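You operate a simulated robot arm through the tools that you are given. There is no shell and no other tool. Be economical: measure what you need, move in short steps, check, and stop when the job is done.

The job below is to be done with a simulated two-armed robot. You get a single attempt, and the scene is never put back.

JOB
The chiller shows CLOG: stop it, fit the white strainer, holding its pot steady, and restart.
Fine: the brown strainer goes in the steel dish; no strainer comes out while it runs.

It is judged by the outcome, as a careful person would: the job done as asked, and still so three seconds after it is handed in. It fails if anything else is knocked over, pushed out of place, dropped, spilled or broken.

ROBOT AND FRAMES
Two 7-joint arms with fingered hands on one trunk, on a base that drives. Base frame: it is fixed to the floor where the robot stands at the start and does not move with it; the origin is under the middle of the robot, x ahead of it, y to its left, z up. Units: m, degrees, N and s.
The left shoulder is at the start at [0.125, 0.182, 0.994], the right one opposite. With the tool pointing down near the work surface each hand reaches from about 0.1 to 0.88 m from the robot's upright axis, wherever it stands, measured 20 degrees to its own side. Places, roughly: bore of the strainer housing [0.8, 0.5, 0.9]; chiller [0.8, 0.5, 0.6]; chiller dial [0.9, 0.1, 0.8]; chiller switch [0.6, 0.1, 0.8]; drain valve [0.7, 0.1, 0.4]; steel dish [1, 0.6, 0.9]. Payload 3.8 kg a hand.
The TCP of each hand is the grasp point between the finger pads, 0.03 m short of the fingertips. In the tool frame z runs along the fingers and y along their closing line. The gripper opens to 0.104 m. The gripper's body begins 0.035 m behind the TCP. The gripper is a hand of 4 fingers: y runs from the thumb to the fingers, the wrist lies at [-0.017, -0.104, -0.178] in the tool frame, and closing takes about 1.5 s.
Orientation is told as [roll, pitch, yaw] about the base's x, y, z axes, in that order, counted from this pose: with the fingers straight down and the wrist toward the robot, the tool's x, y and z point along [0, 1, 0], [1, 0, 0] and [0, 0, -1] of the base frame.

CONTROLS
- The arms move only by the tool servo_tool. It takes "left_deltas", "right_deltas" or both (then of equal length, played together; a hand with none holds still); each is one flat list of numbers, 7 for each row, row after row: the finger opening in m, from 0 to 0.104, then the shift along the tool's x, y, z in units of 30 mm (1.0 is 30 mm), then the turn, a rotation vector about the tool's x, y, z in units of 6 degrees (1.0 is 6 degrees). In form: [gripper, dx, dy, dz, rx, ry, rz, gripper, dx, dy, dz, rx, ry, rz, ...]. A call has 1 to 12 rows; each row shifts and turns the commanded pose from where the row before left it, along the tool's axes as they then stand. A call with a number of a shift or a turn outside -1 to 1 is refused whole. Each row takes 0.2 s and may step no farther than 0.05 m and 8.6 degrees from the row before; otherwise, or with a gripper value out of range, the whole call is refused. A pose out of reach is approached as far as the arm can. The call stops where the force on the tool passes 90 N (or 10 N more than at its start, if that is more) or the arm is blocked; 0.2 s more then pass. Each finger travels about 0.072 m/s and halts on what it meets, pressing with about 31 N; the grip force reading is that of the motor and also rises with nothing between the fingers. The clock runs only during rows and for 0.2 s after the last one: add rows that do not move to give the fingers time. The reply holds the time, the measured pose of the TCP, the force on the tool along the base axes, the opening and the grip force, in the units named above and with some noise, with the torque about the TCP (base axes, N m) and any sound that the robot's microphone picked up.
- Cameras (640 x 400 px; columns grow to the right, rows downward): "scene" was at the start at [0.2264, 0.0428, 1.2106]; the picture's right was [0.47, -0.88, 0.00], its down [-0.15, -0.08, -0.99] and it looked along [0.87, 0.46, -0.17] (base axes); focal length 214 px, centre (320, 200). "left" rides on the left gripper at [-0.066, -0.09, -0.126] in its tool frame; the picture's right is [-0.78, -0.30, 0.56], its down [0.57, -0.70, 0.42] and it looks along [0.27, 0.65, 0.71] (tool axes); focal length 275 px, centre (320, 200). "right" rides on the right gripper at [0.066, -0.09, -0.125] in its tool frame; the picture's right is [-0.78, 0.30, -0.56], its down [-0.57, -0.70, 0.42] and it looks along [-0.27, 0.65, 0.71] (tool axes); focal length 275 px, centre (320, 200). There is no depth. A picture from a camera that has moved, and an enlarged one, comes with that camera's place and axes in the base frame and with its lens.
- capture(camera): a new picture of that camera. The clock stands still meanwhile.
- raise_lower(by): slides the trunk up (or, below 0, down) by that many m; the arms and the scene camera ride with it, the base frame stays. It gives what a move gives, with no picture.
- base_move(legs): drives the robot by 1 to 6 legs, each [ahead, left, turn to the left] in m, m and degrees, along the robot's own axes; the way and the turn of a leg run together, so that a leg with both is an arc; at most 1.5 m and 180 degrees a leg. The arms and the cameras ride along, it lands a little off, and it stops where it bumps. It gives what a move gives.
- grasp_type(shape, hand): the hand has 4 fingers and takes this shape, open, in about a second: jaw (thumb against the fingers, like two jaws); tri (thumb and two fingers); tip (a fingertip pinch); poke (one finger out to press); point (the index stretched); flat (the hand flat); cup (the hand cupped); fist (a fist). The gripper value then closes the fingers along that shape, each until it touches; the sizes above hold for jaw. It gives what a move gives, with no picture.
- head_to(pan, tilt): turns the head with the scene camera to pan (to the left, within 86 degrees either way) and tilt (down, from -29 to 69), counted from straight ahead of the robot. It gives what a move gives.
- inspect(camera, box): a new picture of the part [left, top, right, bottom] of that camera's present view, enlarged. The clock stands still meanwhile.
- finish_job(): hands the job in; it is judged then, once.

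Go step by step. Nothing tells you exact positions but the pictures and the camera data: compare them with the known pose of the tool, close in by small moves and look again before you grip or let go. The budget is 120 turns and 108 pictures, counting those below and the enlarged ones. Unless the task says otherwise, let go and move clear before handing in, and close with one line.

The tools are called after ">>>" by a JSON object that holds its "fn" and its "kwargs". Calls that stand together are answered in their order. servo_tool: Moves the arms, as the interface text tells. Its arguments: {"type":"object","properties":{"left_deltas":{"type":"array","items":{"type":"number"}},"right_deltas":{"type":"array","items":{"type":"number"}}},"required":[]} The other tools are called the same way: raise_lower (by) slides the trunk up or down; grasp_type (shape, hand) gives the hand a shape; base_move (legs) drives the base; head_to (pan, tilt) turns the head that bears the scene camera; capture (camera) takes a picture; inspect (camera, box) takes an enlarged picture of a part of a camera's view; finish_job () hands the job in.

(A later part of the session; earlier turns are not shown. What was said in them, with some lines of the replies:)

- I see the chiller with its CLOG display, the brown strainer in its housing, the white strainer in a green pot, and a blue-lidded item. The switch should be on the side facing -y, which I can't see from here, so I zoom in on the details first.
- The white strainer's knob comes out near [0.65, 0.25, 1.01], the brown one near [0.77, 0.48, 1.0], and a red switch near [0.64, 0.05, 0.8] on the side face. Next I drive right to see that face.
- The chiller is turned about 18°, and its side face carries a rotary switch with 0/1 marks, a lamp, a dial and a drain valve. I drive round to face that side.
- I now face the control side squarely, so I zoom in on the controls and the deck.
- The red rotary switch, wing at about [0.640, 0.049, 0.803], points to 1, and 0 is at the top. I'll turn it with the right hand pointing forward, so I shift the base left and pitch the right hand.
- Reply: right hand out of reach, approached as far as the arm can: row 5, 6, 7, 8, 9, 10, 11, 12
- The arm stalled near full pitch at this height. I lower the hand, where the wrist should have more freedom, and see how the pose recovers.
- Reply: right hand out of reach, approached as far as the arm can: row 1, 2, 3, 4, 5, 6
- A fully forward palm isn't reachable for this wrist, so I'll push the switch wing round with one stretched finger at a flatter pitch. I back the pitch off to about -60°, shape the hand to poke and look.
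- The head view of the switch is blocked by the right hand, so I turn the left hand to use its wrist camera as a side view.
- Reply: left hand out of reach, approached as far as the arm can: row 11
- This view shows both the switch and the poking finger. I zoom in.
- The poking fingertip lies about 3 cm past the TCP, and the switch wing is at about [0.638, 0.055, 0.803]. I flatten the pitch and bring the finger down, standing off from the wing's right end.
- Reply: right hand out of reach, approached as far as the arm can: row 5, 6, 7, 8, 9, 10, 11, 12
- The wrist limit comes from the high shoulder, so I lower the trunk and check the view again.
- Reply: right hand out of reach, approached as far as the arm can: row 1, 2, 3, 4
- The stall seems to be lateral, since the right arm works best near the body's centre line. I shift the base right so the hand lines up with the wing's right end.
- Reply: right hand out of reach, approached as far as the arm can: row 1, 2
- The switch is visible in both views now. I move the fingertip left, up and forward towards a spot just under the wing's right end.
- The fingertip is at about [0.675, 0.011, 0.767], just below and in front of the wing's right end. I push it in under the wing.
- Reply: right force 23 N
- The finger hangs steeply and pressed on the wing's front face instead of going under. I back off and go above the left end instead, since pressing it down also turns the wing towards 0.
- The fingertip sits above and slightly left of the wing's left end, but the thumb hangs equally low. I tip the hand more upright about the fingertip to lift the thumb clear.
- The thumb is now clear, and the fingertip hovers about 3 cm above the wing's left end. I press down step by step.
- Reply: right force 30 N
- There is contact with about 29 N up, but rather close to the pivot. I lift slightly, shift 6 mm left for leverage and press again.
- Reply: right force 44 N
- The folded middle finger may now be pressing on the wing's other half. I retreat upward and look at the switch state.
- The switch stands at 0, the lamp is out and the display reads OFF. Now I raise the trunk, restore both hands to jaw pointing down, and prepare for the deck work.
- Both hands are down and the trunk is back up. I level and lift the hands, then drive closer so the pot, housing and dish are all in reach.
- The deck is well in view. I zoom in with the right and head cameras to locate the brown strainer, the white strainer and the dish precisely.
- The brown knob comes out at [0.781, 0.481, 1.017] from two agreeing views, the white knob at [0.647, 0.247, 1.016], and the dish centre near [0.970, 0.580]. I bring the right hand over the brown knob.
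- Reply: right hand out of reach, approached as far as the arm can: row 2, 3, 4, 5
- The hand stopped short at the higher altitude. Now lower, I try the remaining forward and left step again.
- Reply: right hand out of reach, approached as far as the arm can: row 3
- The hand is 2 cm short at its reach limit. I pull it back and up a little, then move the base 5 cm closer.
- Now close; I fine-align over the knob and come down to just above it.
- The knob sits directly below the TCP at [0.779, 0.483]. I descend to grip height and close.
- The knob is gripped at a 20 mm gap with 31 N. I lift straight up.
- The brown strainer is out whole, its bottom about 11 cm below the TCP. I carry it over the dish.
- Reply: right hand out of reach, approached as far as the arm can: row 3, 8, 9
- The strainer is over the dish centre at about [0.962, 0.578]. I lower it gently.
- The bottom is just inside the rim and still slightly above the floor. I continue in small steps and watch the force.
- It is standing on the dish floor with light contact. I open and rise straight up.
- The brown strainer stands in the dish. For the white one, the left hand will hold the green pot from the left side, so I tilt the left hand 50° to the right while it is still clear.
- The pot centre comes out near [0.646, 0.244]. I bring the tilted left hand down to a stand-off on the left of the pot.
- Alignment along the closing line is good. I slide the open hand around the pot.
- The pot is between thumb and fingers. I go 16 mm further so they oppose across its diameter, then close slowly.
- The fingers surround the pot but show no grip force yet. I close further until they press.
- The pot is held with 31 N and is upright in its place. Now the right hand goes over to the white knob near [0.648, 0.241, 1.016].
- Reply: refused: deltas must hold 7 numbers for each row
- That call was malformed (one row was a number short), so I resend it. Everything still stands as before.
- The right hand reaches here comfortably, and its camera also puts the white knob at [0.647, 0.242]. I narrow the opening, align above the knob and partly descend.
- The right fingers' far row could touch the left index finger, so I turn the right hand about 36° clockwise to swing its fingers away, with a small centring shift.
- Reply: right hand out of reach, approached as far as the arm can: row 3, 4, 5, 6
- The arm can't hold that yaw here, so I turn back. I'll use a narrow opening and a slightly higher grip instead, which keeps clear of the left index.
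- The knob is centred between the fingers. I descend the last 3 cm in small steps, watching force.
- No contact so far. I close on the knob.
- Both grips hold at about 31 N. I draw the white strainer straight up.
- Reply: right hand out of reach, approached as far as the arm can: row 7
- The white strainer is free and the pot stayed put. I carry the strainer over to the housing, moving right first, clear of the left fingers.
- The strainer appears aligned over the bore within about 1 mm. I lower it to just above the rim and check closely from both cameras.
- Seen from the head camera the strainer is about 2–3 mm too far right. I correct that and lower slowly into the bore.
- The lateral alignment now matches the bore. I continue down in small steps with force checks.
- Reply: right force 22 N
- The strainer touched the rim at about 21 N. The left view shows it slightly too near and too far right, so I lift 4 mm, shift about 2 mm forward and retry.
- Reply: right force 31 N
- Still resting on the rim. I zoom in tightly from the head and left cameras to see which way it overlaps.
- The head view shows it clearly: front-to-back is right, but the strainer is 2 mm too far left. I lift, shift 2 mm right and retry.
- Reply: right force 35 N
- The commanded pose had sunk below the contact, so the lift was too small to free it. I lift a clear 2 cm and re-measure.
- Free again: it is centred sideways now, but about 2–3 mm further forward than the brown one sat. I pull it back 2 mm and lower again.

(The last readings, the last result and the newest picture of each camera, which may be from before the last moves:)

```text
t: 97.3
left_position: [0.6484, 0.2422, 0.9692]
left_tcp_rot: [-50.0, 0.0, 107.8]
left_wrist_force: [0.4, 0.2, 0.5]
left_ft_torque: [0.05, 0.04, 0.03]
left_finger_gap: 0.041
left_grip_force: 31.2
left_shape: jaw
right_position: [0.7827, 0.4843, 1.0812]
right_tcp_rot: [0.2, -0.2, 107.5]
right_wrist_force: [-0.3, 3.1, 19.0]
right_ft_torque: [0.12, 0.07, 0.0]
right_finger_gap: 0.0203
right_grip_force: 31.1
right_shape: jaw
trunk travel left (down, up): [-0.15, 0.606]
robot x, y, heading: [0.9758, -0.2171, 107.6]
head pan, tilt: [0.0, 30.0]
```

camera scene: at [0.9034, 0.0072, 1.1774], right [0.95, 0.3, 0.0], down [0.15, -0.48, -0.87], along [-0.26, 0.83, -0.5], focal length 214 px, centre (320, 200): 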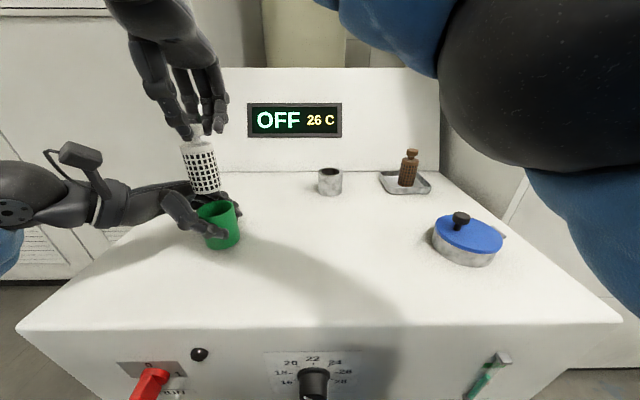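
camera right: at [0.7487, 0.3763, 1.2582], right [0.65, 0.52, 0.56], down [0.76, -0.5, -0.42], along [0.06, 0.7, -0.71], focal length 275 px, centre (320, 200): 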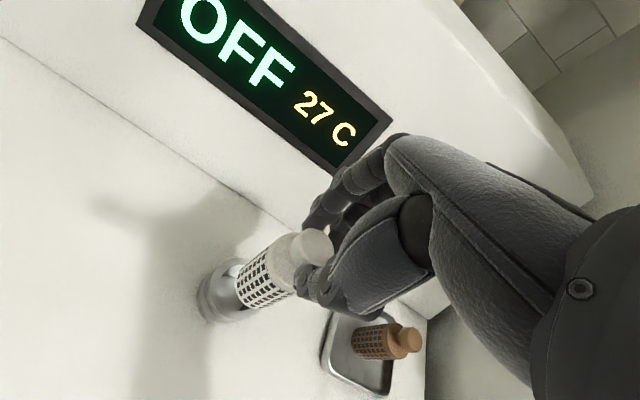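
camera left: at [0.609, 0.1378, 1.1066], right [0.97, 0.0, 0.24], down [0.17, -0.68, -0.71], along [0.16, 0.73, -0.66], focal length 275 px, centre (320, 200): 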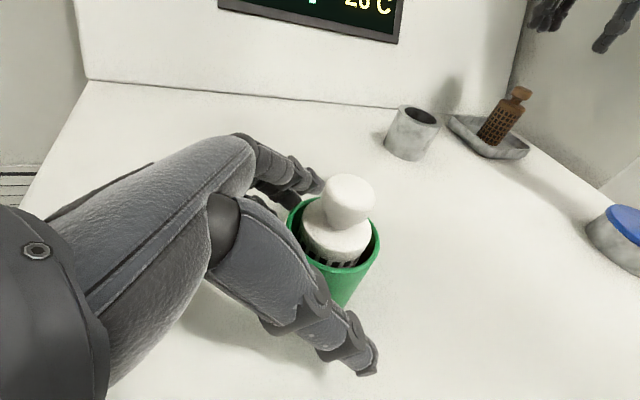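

The force and torque put the contact now on the near edge, whereas earlier it was on the left edge. I lift, move 2 mm forward and 1 mm right, and lower again.

>>> {"fn": "servo_tool", "kwargs": {"right_deltas": [0.005, 0, 0, -0.35, 0, 0, 0, 0.005, 0, 0, -0.1, 0, 0, 0, 0.005, -0.03, 0.07, 0, 0, 0, 0, 0.005, 0, 0, 0.2, 0, 0, 0, 0.005, 0, 0, 0.15, 0, 0, 0, 0.005, 0, 0, 0.12, 0, 0, 0]}}

>>> {"fn": "inspect", "kwargs": {"camera": "scene", "box": [310, 160, 350, 185]}}

```text
t: 98.7
left_position: [0.6483, 0.2434, 0.9683]
left_tcp_rot: [-50.0, -0.1, 107.8]
left_wrist_force: [-0.2, 0.6, 0.2]
left_ft_torque: [0.03, 0.02, 0.04]
left_finger_gap: 0.0408
left_grip_force: 30.3
left_shape: jaw
right_position: [0.7833, 0.484, 1.08]
right_tcp_rot: [0.1, -0.3, 107.4]
right_wrist_force: [-1.4, 3.3, 18.7]
right_ft_torque: [0.17, 0.06, 0.01]
right_finger_gap: 0.0207
right_grip_force: 30.7
right_shape: jaw
trunk travel left (down, up): [-0.15, 0.606]
robot x, y, heading: [0.9753, -0.2135, 107.7]
head pan, tilt: [0.0, 30.0]
```

```text
16.00 times, centred on (330, 172) of scene
camera zoom: at [0.9035, 0.0055, 1.1781], right [0.95, 0.3, 0.0], down [0.15, -0.48, -0.87], along [-0.26, 0.83, -0.5], focal length 3432 px, centre (160, 640)
```

zoom: 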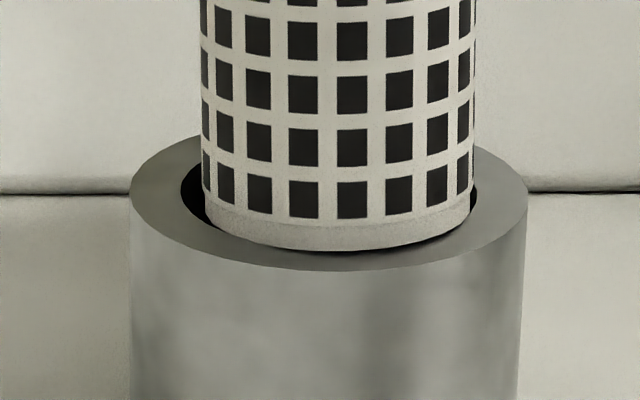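

Sideways it now fits within about 1 mm, and the contact is on the near side. Under load the arm yields back a few mm, so I lift, add 3 mm forward and 1 mm left, and lower again.

>>> {"fn": "servo_tool", "kwargs": {"right_deltas": [0.005, 0, 0, -0.4, 0, 0, 0, 0.005, 0.03, 0.1, 0, 0, 0, 0, 0.005, 0, 0, 0.15, 0, 0, 0, 0.005, 0, 0, 0.12, 0, 0, 0, 0.005, 0, 0, 0.12, 0, 0, 0, 0.005, 0, 0, 0.1, 0, 0, 0]}}

```text
t: 100.1
left_position: [0.6474, 0.2428, 0.9684]
left_tcp_rot: [-50.1, -0.1, 107.8]
left_wrist_force: [0.6, 0.8, 3.5]
left_ft_torque: [0.07, 0.09, 0.0]
left_finger_gap: 0.0407
left_grip_force: 31.3
left_shape: jaw
right_position: [0.7812, 0.4891, 1.0722]
right_tcp_rot: [0.1, 0.2, 107.3]
right_wrist_force: [-0.2, 0.0, -0.9]
right_ft_torque: [-0.01, 0.01, 0.0]
right_finger_gap: 0.0204
right_grip_force: 31.7
right_shape: jaw
trunk travel left (down, up): [-0.15, 0.606]
robot x, y, heading: [0.9757, -0.2136, 107.7]
head pan, tilt: [0.0, 30.0]
```

No force at 1.072, below the former contact height, so it is in the bore. I continue down gently.

>>> {"fn": "servo_tool", "kwargs": {"right_deltas": [0.005, 0, 0, 0.2, 0, 0, 0, 0.005, 0, 0, 0.2, 0, 0, 0, 0.005, 0, 0, 0.2, 0, 0, 0, 0.005, 0, 0, 0.2, 0, 0, 0]}}

>>> {"fn": "inspect", "kwargs": {"camera": "scene", "box": [290, 120, 370, 200]}}

```text
t: 101.1
left_position: [0.6479, 0.2436, 0.9692]
left_tcp_rot: [-50.0, -0.1, 107.8]
left_wrist_force: [-0.7, 1.0, 3.4]
left_ft_torque: [0.07, 0.08, 0.0]
left_finger_gap: 0.0407
left_grip_force: 31.3
left_shape: jaw
right_position: [0.7806, 0.4898, 1.0486]
right_tcp_rot: [-0.1, 0.3, 107.4]
right_wrist_force: [0.4, 0.5, -0.5]
right_ft_torque: [0.0, -0.02, -0.02]
right_finger_gap: 0.0203
right_grip_force: 30.7
right_shape: jaw
trunk travel left (down, up): [-0.15, 0.606]
robot x, y, heading: [0.9771, -0.2203, 107.7]
head pan, tilt: [0.0, 30.0]
```

```text
5.00 times, centred on (330, 160) of scene
camera zoom: at [0.9034, 0.007, 1.1775], right [0.95, 0.3, 0.0], down [0.15, -0.48, -0.87], along [-0.26, 0.83, -0.5], focal length 1072 px, centre (270, 400)
```

zoom: 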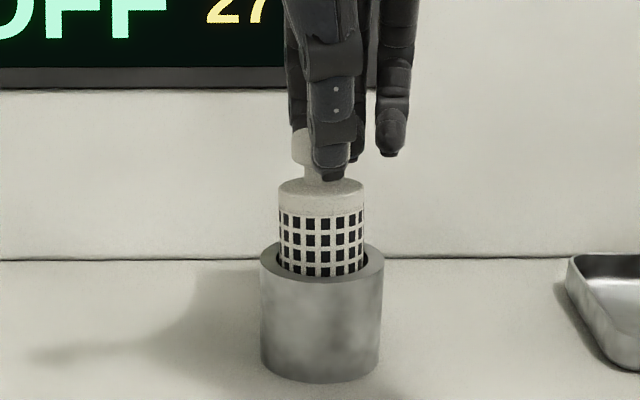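

It is sliding in cleanly; about 2–3 cm remain. I keep lowering until it seats.

>>> {"fn": "servo_tool", "kwargs": {"right_deltas": [0.005, 0, 0, 0.2, 0, 0, 0, 0.005, 0, 0, 0.2, 0, 0, 0, 0.005, 0, 0, 0.15, 0, 0, 0]}}

>>> {"fn": "inspect", "kwargs": {"camera": "scene", "box": [290, 120, 370, 200]}}

```text
t: 101.9
left_position: [0.6483, 0.2432, 0.9683]
left_tcp_rot: [-50.0, -0.2, 107.8]
left_wrist_force: [-0.4, 0.4, 2.1]
left_ft_torque: [0.08, 0.11, -0.01]
left_finger_gap: 0.041
left_grip_force: 31.3
left_shape: jaw
right_position: [0.7819, 0.4892, 1.0342]
right_tcp_rot: [0.1, 0.0, 107.6]
right_wrist_force: [2.9, -3.7, 5.4]
right_ft_torque: [-0.08, -0.09, -0.01]
right_finger_gap: 0.0203
right_grip_force: 31.4
right_shape: jaw
trunk travel left (down, up): [-0.15, 0.606]
robot x, y, heading: [0.9729, -0.2164, 107.5]
head pan, tilt: [0.0, 30.0]
```

```text
5.00 times, centred on (330, 160) of scene
camera zoom: at [0.9037, 0.0062, 1.1778], right [0.95, 0.3, 0.0], down [0.15, -0.48, -0.87], along [-0.26, 0.83, -0.5], focal length 1072 px, centre (270, 400)
```

zoom: 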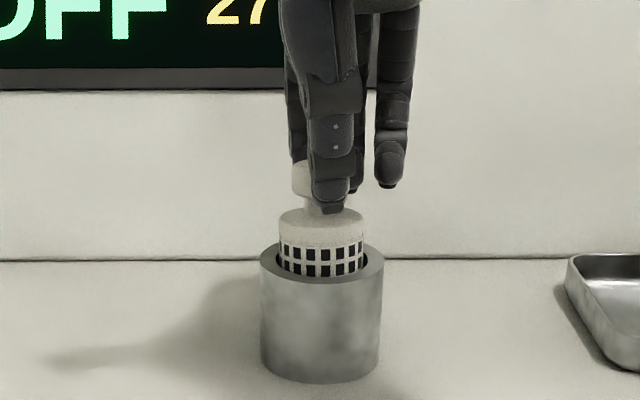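

Light side force shows the hand sits about 4–5 mm too far forward for the rest of the way. I ease back 4 mm and keep going down.

>>> {"fn": "servo_tool", "kwargs": {"right_deltas": [0.005, -0.02, -0.07, -0.05, 0, 0, 0, 0.005, -0.02, -0.07, 0, 0, 0, 0, 0.005, 0, 0, 0.15, 0, 0, 0, 0.005, 0, 0, 0.15, 0, 0, 0, 0.005, 0, 0, 0.15, 0, 0, 0, 0.005, 0, 0, 0.15, 0, 0, 0]}}

>>> {"fn": "inspect", "kwargs": {"camera": "scene", "box": [290, 120, 370, 200]}}

```text
t: 103.3
left_position: [0.6486, 0.2406, 0.9712]
left_tcp_rot: [-50.2, -0.2, 107.8]
left_wrist_force: [0.5, 0.1, 0.0]
left_ft_torque: [-0.04, -0.02, 0.01]
left_finger_gap: 0.0408
left_grip_force: 30.9
left_shape: jaw
right_position: [0.785, 0.4813, 1.0285]
right_tcp_rot: [0.4, -1.0, 107.4]
right_wrist_force: [3.1, 4.2, 49.1]
right_ft_torque: [0.36, 0.09, -0.02]
right_finger_gap: 0.023
right_grip_force: 30.8
right_shape: jaw
trunk travel left (down, up): [-0.15, 0.606]
robot x, y, heading: [0.9771, -0.2189, 107.5]
head pan, tilt: [0.0, 30.0]
```

```text
5.00 times, centred on (330, 160) of scene
camera zoom: at [0.9051, 0.0026, 1.1791], right [0.95, 0.3, 0.0], down [0.15, -0.47, -0.87], along [-0.26, 0.83, -0.5], focal length 1072 px, centre (270, 400)
```

zoom: 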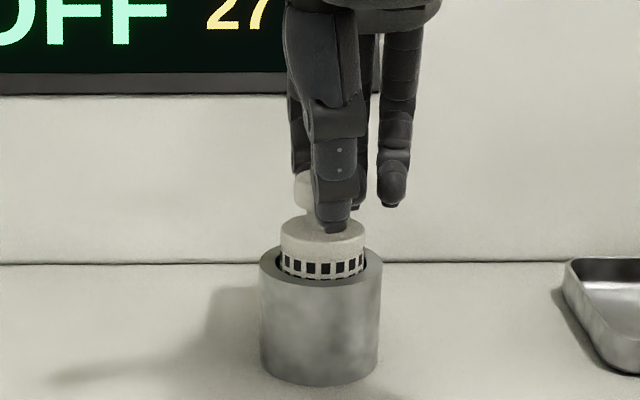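

The cap sits at the same height as the brown one did, and force rose to 49 N, so it is seated. I relieve the pressure, then open and rise.

>>> {"fn": "servo_tool", "kwargs": {"right_deltas": [0.005, 0, 0, -0.15, 0, 0, 0, 0.005, 0, 0, -0.15, 0, 0, 0, 0.02, 0, 0, 0, 0, 0, 0, 0.04, 0, 0, 0, 0, 0, 0, 0.06, 0, 0, 0, 0, 0, 0, 0.07, 0, 0, 0, 0, 0, 0, 0.07, 0, 0, -0.4, 0, 0, 0, 0.07, 0, 0, -0.8, 0, 0, 0, 0.07, 0, 0, -0.9, 0, 0, 0, 0.07, 0, 0, -0.9, 0, 0, 0]}}

>>> {"fn": "inspect", "kwargs": {"camera": "scene", "box": [180, 60, 480, 250]}}

```text
t: 105.5
left_position: [0.6479, 0.2444, 0.969]
left_tcp_rot: [-50.1, -0.2, 107.8]
left_wrist_force: [0.2, -0.2, 3.7]
left_ft_torque: [0.06, 0.06, -0.02]
left_finger_gap: 0.0412
left_grip_force: 31.2
left_shape: jaw
right_position: [0.7853, 0.4845, 1.1152]
right_tcp_rot: [-0.1, 0.2, 107.5]
right_wrist_force: [0.5, 0.1, -0.7]
right_ft_torque: [-0.01, -0.02, 0.01]
right_finger_gap: 0.0695
right_grip_force: 0.1
right_shape: jaw
trunk travel left (down, up): [-0.15, 0.606]
robot x, y, heading: [0.9745, -0.2182, 107.9]
head pan, tilt: [0.0, 30.0]
```

```text
2.11 times, centred on (330, 155) of scene
camera zoom: at [0.9032, 0.0066, 1.1776], right [0.95, 0.3, 0.0], down [0.15, -0.48, -0.87], along [-0.26, 0.83, -0.5], focal length 452 px, centre (299, 295)
```

zoom: 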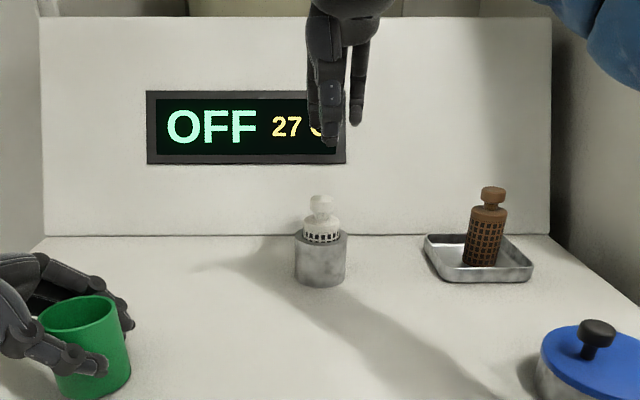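

The white strainer is in the housing just as the brown one was. Now I release the pot and withdraw the left hand to the left.

>>> {"fn": "servo_tool", "kwargs": {"left_deltas": [0.05, 0, 0, 0, 0, 0, 0, 0.065, 0, 0, 0, 0, 0, 0, 0.08, 0, 0, 0, 0, 0, 0, 0.095, 0, 0, 0, 0, 0, 0, 0.104, 0, 0, 0, 0, 0, 0, 0.104, 0, 0, 0, 0, 0, 0, 0.104, 0.3, 0, -0.5, 0, 0, 0, 0.104, 0.3, 0, -0.5, 0, 0, 0, 0.104, 0.3, 0, -0.6, 0, 0, 0, 0.104, 0.3, 0, -0.8, 0, 0, 0, 0.104, 0.2, 0, -0.9, 0, 0, 0, 0.104, 0.1, 0, -0.9, 0, 0, 0]}}

>>> {"fn": "servo_tool", "kwargs": {"left_deltas": [0.104, -0.3, 0, -1, 0, 0, 0, 0.104, -0.3, 0, -1, 0, 0, 0, 0.104, -0.3, 0, -1, 0, 0, 0, 0.104, 0, 0, 0, 0, 0.95, 0, 0.104, 0, 0, 0, 0, 0.95, 0, 0.104, 0, 0, 0, 0, 0.95, 0, 0.104, 0, 0, 0, 0, 0.95, 0, 0.104, 0, 0, 0, 0, 0.95, 0, 0.104, 0, 0, 0, 0, 0.95, 0, 0.104, 0, 0, 0, 0, 0.95, 0, 0.104, 0, 0, 0, 0, 0.95, 0], "right_deltas": [0.07, -0.3, -0.8, -0.6, 0, 0, 0, 0.07, -0.3, -0.8, -0.6, 0, 0, 0, 0.07, 0, -0.8, -0.6, 0, 0, 0, 0.07, 0, -0.8, -0.5, 0, 0, 0, 0.07, 0, -0.8, 0, 0, 0, 0, 0.07, 0, -0.8, 0, 0, 0, 0, 0.07, 0, 0, 0, 0, 0, 0, 0.07, 0, 0, 0, 0, 0, 0, 0.07, 0, 0, 0, 0, 0, 0, 0.07, 0, 0, 0, 0, 0, 0, 0.07, 0, 0, 0, 0, 0, 0]}}

>>> {"fn": "capture", "kwargs": {"camera": "scene"}}

```text
t: 108.1
left_position: [0.5277, 0.2068, 1.0165]
left_tcp_rot: [-50.1, 0.1, 107.8]
left_wrist_force: [-0.3, 0.1, 0.8]
left_ft_torque: [-0.03, -0.01, 0.02]
left_finger_gap: 0.1036
left_grip_force: 0.1
left_shape: jaw
right_position: [0.7858, 0.485, 1.1157]
right_tcp_rot: [0.0, 0.2, 107.5]
right_wrist_force: [-0.4, 0.0, 0.2]
right_ft_torque: [0.02, -0.01, 0.0]
right_finger_gap: 0.0695
right_grip_force: 0.1
right_shape: jaw
trunk travel left (down, up): [-0.15, 0.606]
robot x, y, heading: [0.9748, -0.2184, 107.6]
head pan, tilt: [0.0, 30.0]
```

```text
t: 110.5
left_position: [0.4782, 0.1893, 1.0949]
left_tcp_rot: [-4.5, 0.0, 107.8]
left_wrist_force: [0.1, -0.6, -0.5]
left_ft_torque: [-0.04, -0.01, -0.01]
left_finger_gap: 0.1035
left_grip_force: 0.1
left_shape: jaw
right_position: [0.846, 0.3561, 1.1845]
right_tcp_rot: [0.0, 0.3, 107.5]
right_wrist_force: [0.7, 0.3, 0.6]
right_ft_torque: [-0.01, -0.05, 0.01]
right_finger_gap: 0.0696
right_grip_force: 0.0
right_shape: jaw
trunk travel left (down, up): [-0.15, 0.606]
robot x, y, heading: [0.9762, -0.2182, 107.5]
head pan, tilt: [0.0, 30.0]
```

```text
12 pictures are left
camera scene: at [0.9034, 0.007, 1.1775], right [0.95, 0.3, 0.0], down [0.15, -0.48, -0.87], along [-0.26, 0.83, -0.5], focal length 214 px, centre (320, 200)
```

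scene: 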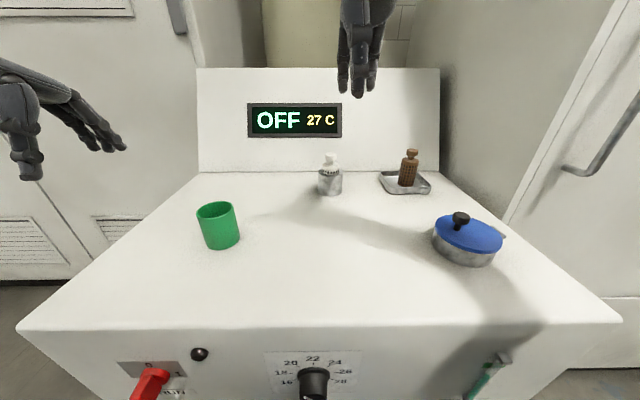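

Everything on the deck is in place: white strainer seated, brown one in the dish, empty pot standing. Now I back away and return to the earlier stance in front of the switch for the restart.

>>> {"fn": "base_move", "kwargs": {"legs": [[-0.345, 0, 0], [0, 0.28, 0]]}}

>>> {"fn": "servo_tool", "kwargs": {"left_deltas": [0.104, 0, -0.5, -0.6, 0, 0.75, 0, 0.104, 0, -0.5, -0.6, 0, 0, 1, 0.104, 0, -0.5, -0.6, 0, 0, 1, 0.104, 0, -0.5, -0.5, 0, 0, 1, 0.104, 0, 0, -0.5, 0, 0, 1, 0.104, 0, 0, -0.5, 0, 0, 1, 0.104, 0, 0, -0.5, 0, 0, 1, 0.104, 0, 0, 0, 0, 0, 1, 0.104, 0, 0, 0, 0, 0, 1, 0.104, 0, 0, 0, 0, 0, 1, 0.104, 0, 0, 0, 0, 0, 1, 0.104, 0, 0, 0, 0, 0, 0]}}

>>> {"fn": "grasp_type", "kwargs": {"hand": "right", "shape": "poke"}}

>>> {"fn": "raise_lower", "kwargs": {"by": -0.15}}

```text
t: 114.3
left_position: [0.3162, -0.2239, 1.093]
left_tcp_rot: [-4.5, 0.0, 107.7]
left_wrist_force: [-0.2, -0.3, -0.6]
left_ft_torque: [-0.01, -0.04, 0.0]
left_finger_gap: 0.1037
left_grip_force: 0.1
left_shape: jaw
right_position: [0.6848, -0.0596, 1.1836]
right_tcp_rot: [0.0, 0.3, 107.5]
right_wrist_force: [-0.3, -0.4, -0.7]
right_ft_torque: [0.0, 0.02, 0.0]
right_finger_gap: 0.0693
right_grip_force: 0.2
right_shape: jaw
trunk travel left (down, up): [-0.15, 0.606]
robot x, y, heading: [0.815, -0.6281, 107.5]
head pan, tilt: [0.0, 30.0]
```

```text
t: 116.9
left_position: [0.3281, -0.2822, 1.2078]
left_tcp_rot: [0.0, -0.1, 47.6]
left_wrist_force: [0.9, 0.8, -0.1]
left_ft_torque: [-0.03, -0.02, 0.03]
left_finger_gap: 0.1039
left_grip_force: 0.2
left_shape: jaw
right_position: [0.6852, -0.0595, 1.1837]
right_tcp_rot: [-0.1, 0.2, 107.4]
right_wrist_force: [-0.2, -0.5, -0.4]
right_ft_torque: [0.01, 0.01, -0.02]
right_finger_gap: 0.0697
right_grip_force: 0.1
right_shape: jaw
trunk travel left (down, up): [-0.15, 0.606]
robot x, y, heading: [0.8193, -0.6301, 107.4]
head pan, tilt: [0.0, 30.0]
```

```text
t: 117.8
left_position: [0.3292, -0.2803, 1.2089]
left_tcp_rot: [0.0, 0.0, 47.7]
left_wrist_force: [0.1, 0.0, -0.4]
left_ft_torque: [-0.04, 0.0, -0.01]
left_finger_gap: 0.1036
left_grip_force: 0.1
left_shape: jaw
right_position: [0.685, -0.0598, 1.1832]
right_tcp_rot: [0.1, 0.2, 107.5]
right_wrist_force: [-0.2, 0.1, 0.3]
right_ft_torque: [-0.02, 0.02, 0.03]
right_finger_gap: 0.0
right_grip_force: 0.1
right_shape: poke
trunk travel left (down, up): [-0.15, 0.606]
robot x, y, heading: [0.8172, -0.6309, 107.5]
head pan, tilt: [0.0, 30.0]
```

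```text
t: 119.5
left_position: [0.3294, -0.2831, 1.0592]
left_tcp_rot: [0.1, 0.0, 47.7]
left_wrist_force: [-0.7, -1.2, 0.2]
left_ft_torque: [0.01, -0.01, 0.0]
left_finger_gap: 0.1036
left_grip_force: 0.0
left_shape: jaw
right_position: [0.6866, -0.059, 1.0342]
right_tcp_rot: [0.1, 0.1, 107.4]
right_wrist_force: [0.1, -0.3, -0.3]
right_ft_torque: [0.0, -0.03, -0.03]
right_finger_gap: 0.0001
right_grip_force: 0.1
right_shape: poke
trunk travel left (down, up): [0.0, 0.756]
robot x, y, heading: [0.8177, -0.6306, 107.5]
head pan, tilt: [0.0, 30.0]
```

Now I pitch the poking hand 42° and bring the fingertip to a stand-off above and left of the upright wing.

>>> {"fn": "servo_tool", "kwargs": {"right_deltas": [0, 0, 0, 0, -1, 0, 0, 0, 0, 0, 0, -1, 0, 0, 0, 0, 0, 0, -1, 0, 0, 0, 0, 0, 0, -1, 0, 0, 0, 0, 0, 0, -1, 0, 0, 0, 0, 0, 0, -1, 0, 0, 0, 0, 0, 0, -1, 0, 0, 0, 0.236, -0.28, 0.95, 0, 0, 0, 0, 0.236, -0.28, 0.95, 0, 0, 0, 0, 0.236, -0.28, 0.95, 0, 0, 0, 0, 0.236, -0.28, 0.95, 0, 0, 0, 0, 0.236, -0.28, 0.95, 0, 0, 0]}}

>>> {"fn": "capture", "kwargs": {"camera": "left"}}

```text
t: 122.1
left_position: [0.3301, -0.2809, 1.0586]
left_tcp_rot: [-0.1, 0.0, 47.6]
left_wrist_force: [0.5, -1.2, 0.2]
left_ft_torque: [0.0, 0.01, -0.02]
left_finger_gap: 0.1036
left_grip_force: 0.0
left_shape: jaw
right_position: [0.6315, -0.0075, 0.899]
right_tcp_rot: [0.1, -41.7, 107.3]
right_wrist_force: [0.6, 0.0, -0.1]
right_ft_torque: [0.0, -0.02, -0.02]
right_finger_gap: 0.0
right_grip_force: 0.1
right_shape: poke
trunk travel left (down, up): [0.0, 0.756]
robot x, y, heading: [0.8139, -0.6327, 107.4]
head pan, tilt: [0.0, 30.0]
```

```text
11 pictures are left
camera left: at [0.318, -0.3925, 1.1843], right [0.37, -0.74, -0.56], down [-0.9, -0.13, -0.42], along [0.24, 0.66, -0.71], focal length 275 px, centre (320, 200)
```

left: 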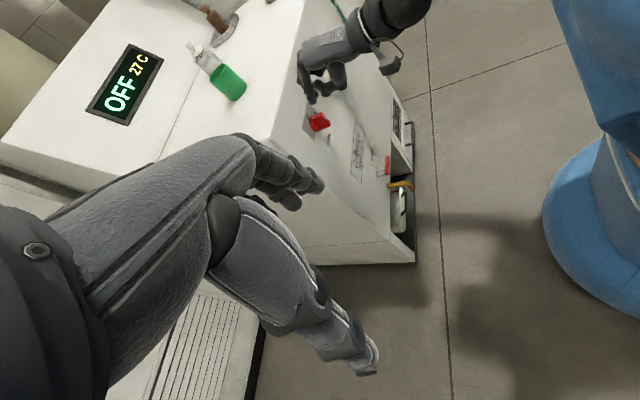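

The view works again. I move in and down alongside the wing, then check closely.

>>> {"fn": "servo_tool", "kwargs": {"right_deltas": [0, 0, 0.16, 0.82, 0, 0, 0, 0, 0, 0.16, 0.82, 0, 0, 0]}}

>>> {"fn": "inspect", "kwargs": {"camera": "left", "box": [270, 70, 366, 150]}}

```text
t: 122.7
left_position: [0.3302, -0.2812, 1.0584]
left_tcp_rot: [-0.1, 0.1, 47.7]
left_wrist_force: [-0.3, 0.2, 0.7]
left_ft_torque: [0.03, 0.03, 0.0]
left_finger_gap: 0.1038
left_grip_force: 0.1
left_shape: jaw
right_position: [0.6198, 0.029, 0.8684]
right_tcp_rot: [0.1, -41.8, 107.3]
right_wrist_force: [0.2, 0.9, -0.5]
right_ft_torque: [0.01, 0.01, -0.01]
right_finger_gap: 0.0
right_grip_force: 0.0
right_shape: poke
trunk travel left (down, up): [0.0, 0.756]
robot x, y, heading: [0.8135, -0.6285, 107.7]
head pan, tilt: [0.0, 30.0]
```

```text
5.00 times, centred on (318, 110) of left
camera zoom: at [0.318, -0.3925, 1.1843], right [0.37, -0.74, -0.56], down [-0.9, -0.13, -0.42], along [0.24, 0.66, -0.71], focal length 1376 px, centre (330, 650)
```

zoom: 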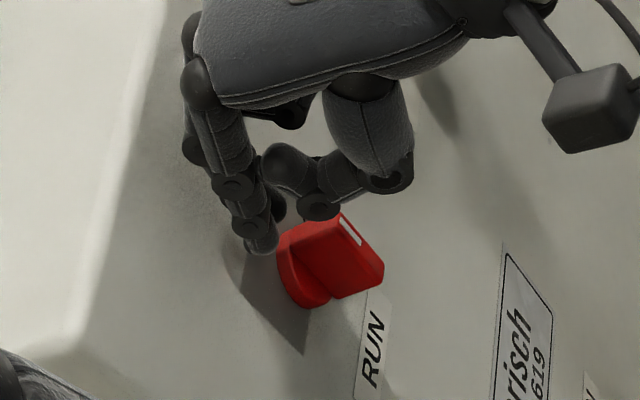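

The tip is about 3 cm above the wing's top and 2.7 cm left of its axis. I go down 38 mm beside it, then sweep right.

>>> {"fn": "servo_tool", "kwargs": {"right_deltas": [0, 0, -0.42, 0.47, 0, 0, 0, 0, 0, -0.42, 0.47, 0, 0, 0, 0, -0.22, 0, 0, 0, 0, 0, 0, -0.22, 0, 0, 0, 0, 0, 0, -0.22, 0, 0, 0, 0, 0, 0, -0.22, 0, 0, 0, 0, 0, 0, -0.22, 0, 0, 0, 0, 0, 0, -0.22, 0, 0, 0, 0, 0]}}

>>> {"fn": "inspect", "kwargs": {"camera": "left", "box": [270, 70, 366, 150]}}

```text
t: 124.5
left_position: [0.3286, -0.2818, 1.0581]
left_tcp_rot: [-0.1, 0.1, 47.7]
left_wrist_force: [0.3, -0.8, -0.8]
left_ft_torque: [-0.01, 0.01, -0.01]
left_finger_gap: 0.1035
left_grip_force: 0.1
left_shape: jaw
right_position: [0.6588, 0.0418, 0.8298]
right_tcp_rot: [0.0, -41.6, 107.3]
right_wrist_force: [0.0, -0.5, 0.6]
right_ft_torque: [0.02, -0.03, 0.01]
right_finger_gap: 0.0
right_grip_force: 0.0
right_shape: poke
trunk travel left (down, up): [0.0, 0.756]
robot x, y, heading: [0.8168, -0.6314, 107.4]
head pan, tilt: [0.0, 30.0]
```

```text
5.00 times, centred on (318, 110) of left
camera zoom: at [0.3181, -0.3924, 1.1843], right [0.37, -0.74, -0.56], down [-0.9, -0.13, -0.42], along [0.24, 0.66, -0.71], focal length 1376 px, centre (330, 650)
```

zoom: 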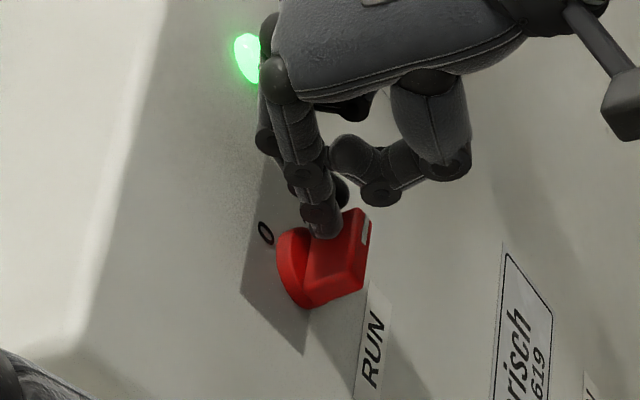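

The lamp is green and the wing has swung over. I withdraw the finger up and back, then look at the switch and display.

>>> {"fn": "servo_tool", "kwargs": {"right_deltas": [0, 0, 0.3, -0.4, 0, 0, 0, 0, 0, 0.2, -0.6, 0, 0, 0, 0, 0, 0, -0.9, 0, 0, 0, 0, 0, 0, -1, 0, 0, 0, 0, -0.5, 0, -1, 0, 0, 0, 0, -1, 0, -1, 0, 0, 0, 0, -1, 0, -1, 0, 0, 0]}}

>>> {"fn": "inspect", "kwargs": {"camera": "left", "box": [270, 70, 366, 150]}}

>>> {"fn": "capture", "kwargs": {"camera": "scene"}}

```text
t: 126.1
left_position: [0.3289, -0.2827, 1.0584]
left_tcp_rot: [0.1, 0.0, 47.8]
left_wrist_force: [0.7, 0.1, 1.1]
left_ft_torque: [-0.05, -0.03, 0.0]
left_finger_gap: 0.104
left_grip_force: 0.0
left_shape: jaw
right_position: [0.762, -0.0369, 0.9742]
right_tcp_rot: [0.0, -41.8, 107.3]
right_wrist_force: [-0.4, 0.3, -0.5]
right_ft_torque: [0.0, 0.01, -0.01]
right_finger_gap: 0.0001
right_grip_force: 0.0
right_shape: poke
trunk travel left (down, up): [0.0, 0.756]
robot x, y, heading: [0.8143, -0.6298, 107.8]
head pan, tilt: [0.0, 30.0]
```

```text
5.00 times, centred on (318, 110) of left
camera zoom: at [0.3183, -0.3932, 1.1848], right [0.37, -0.74, -0.56], down [-0.9, -0.13, -0.42], along [0.24, 0.66, -0.71], focal length 1376 px, centre (330, 650)
```

zoom: 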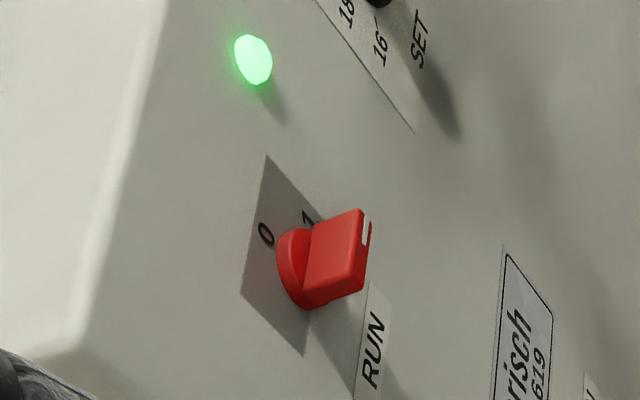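

```text
7 pictures are left
camera scene: at [0.715, -0.3174, 1.0171], right [0.95, 0.3, 0.0], down [0.15, -0.48, -0.87], along [-0.26, 0.83, -0.5], focal length 214 px, centre (320, 200)
```

scene: 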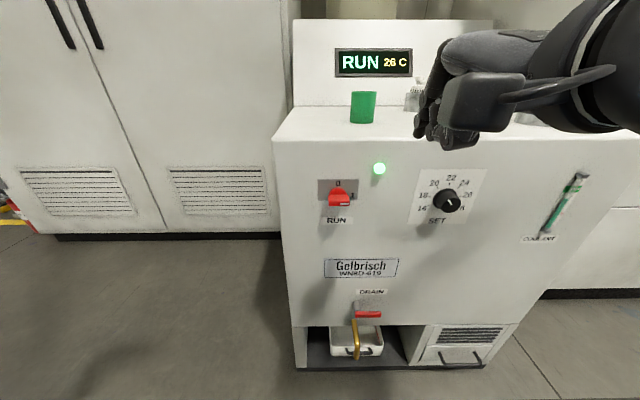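

The display reads RUN, the lamp is green and the switch points to 1. I back off a little and take a last look.

>>> {"fn": "base_move", "kwargs": {"legs": [[-0.25, 0, 0]]}}

>>> {"fn": "servo_tool", "kwargs": {"right_deltas": [0, -1, 0, 0, 0, 0, 0, 0, -1, 0, 0, 0, 0, 0, 0, -1, 0, 0, 0, 0, 0]}}

>>> {"fn": "inspect", "kwargs": {"camera": "scene", "box": [240, 20, 560, 220]}}

```text
t: 127.9
left_position: [0.4063, -0.516, 1.059]
left_tcp_rot: [0.1, 0.0, 47.2]
left_wrist_force: [0.3, -0.1, -0.3]
left_ft_torque: [0.04, -0.02, 0.0]
left_finger_gap: 0.1036
left_grip_force: 0.0
left_shape: jaw
right_position: [0.8397, -0.2732, 0.9735]
right_tcp_rot: [0.1, -41.8, 107.1]
right_wrist_force: [-0.2, -0.1, 0.6]
right_ft_torque: [0.01, 0.02, 0.01]
right_finger_gap: 0.0
right_grip_force: 0.0
right_shape: poke
trunk travel left (down, up): [0.0, 0.756]
robot x, y, heading: [0.8898, -0.8674, 107.3]
head pan, tilt: [0.0, 30.0]
```

```text
t: 128.7
left_position: [0.4049, -0.5156, 1.0593]
left_tcp_rot: [0.0, 0.0, 47.2]
left_wrist_force: [-0.2, 0.3, -0.2]
left_ft_torque: [-0.01, 0.02, -0.01]
left_finger_gap: 0.1038
left_grip_force: 0.1
left_shape: jaw
right_position: [0.9257, -0.2459, 0.9749]
right_tcp_rot: [0.0, -41.8, 107.0]
right_wrist_force: [0.3, -0.5, -0.4]
right_ft_torque: [-0.04, 0.0, 0.03]
right_finger_gap: 0.0
right_grip_force: 0.1
right_shape: poke
trunk travel left (down, up): [0.0, 0.756]
robot x, y, heading: [0.8892, -0.8663, 106.8]
head pan, tilt: [0.0, 30.0]
```

```text
2.00 times, centred on (400, 120) of scene
camera zoom: at [0.7908, -0.5539, 1.017], right [0.96, 0.29, 0.0], down [0.15, -0.48, -0.87], along [-0.26, 0.83, -0.5], focal length 429 px, centre (160, 360)
```

zoom: 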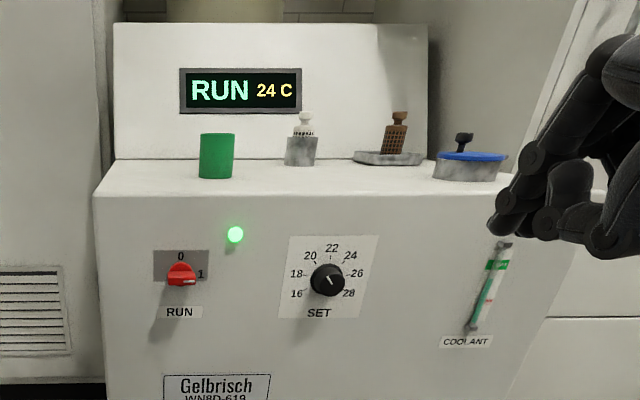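

The chiller shows RUN at 24 °C and falling. The white strainer is seated, the brown one is in the dish, the pot is upright, and both hands are clear, so I hand in.

>>> {"fn": "finish_job", "kwargs": {}}

```text
The job is handed in.
```

The chiller was stopped, the white strainer fitted while its pot was held steady, the brown one set in the steel dish, and the chiller restarted: it shows RUN and is cooling.
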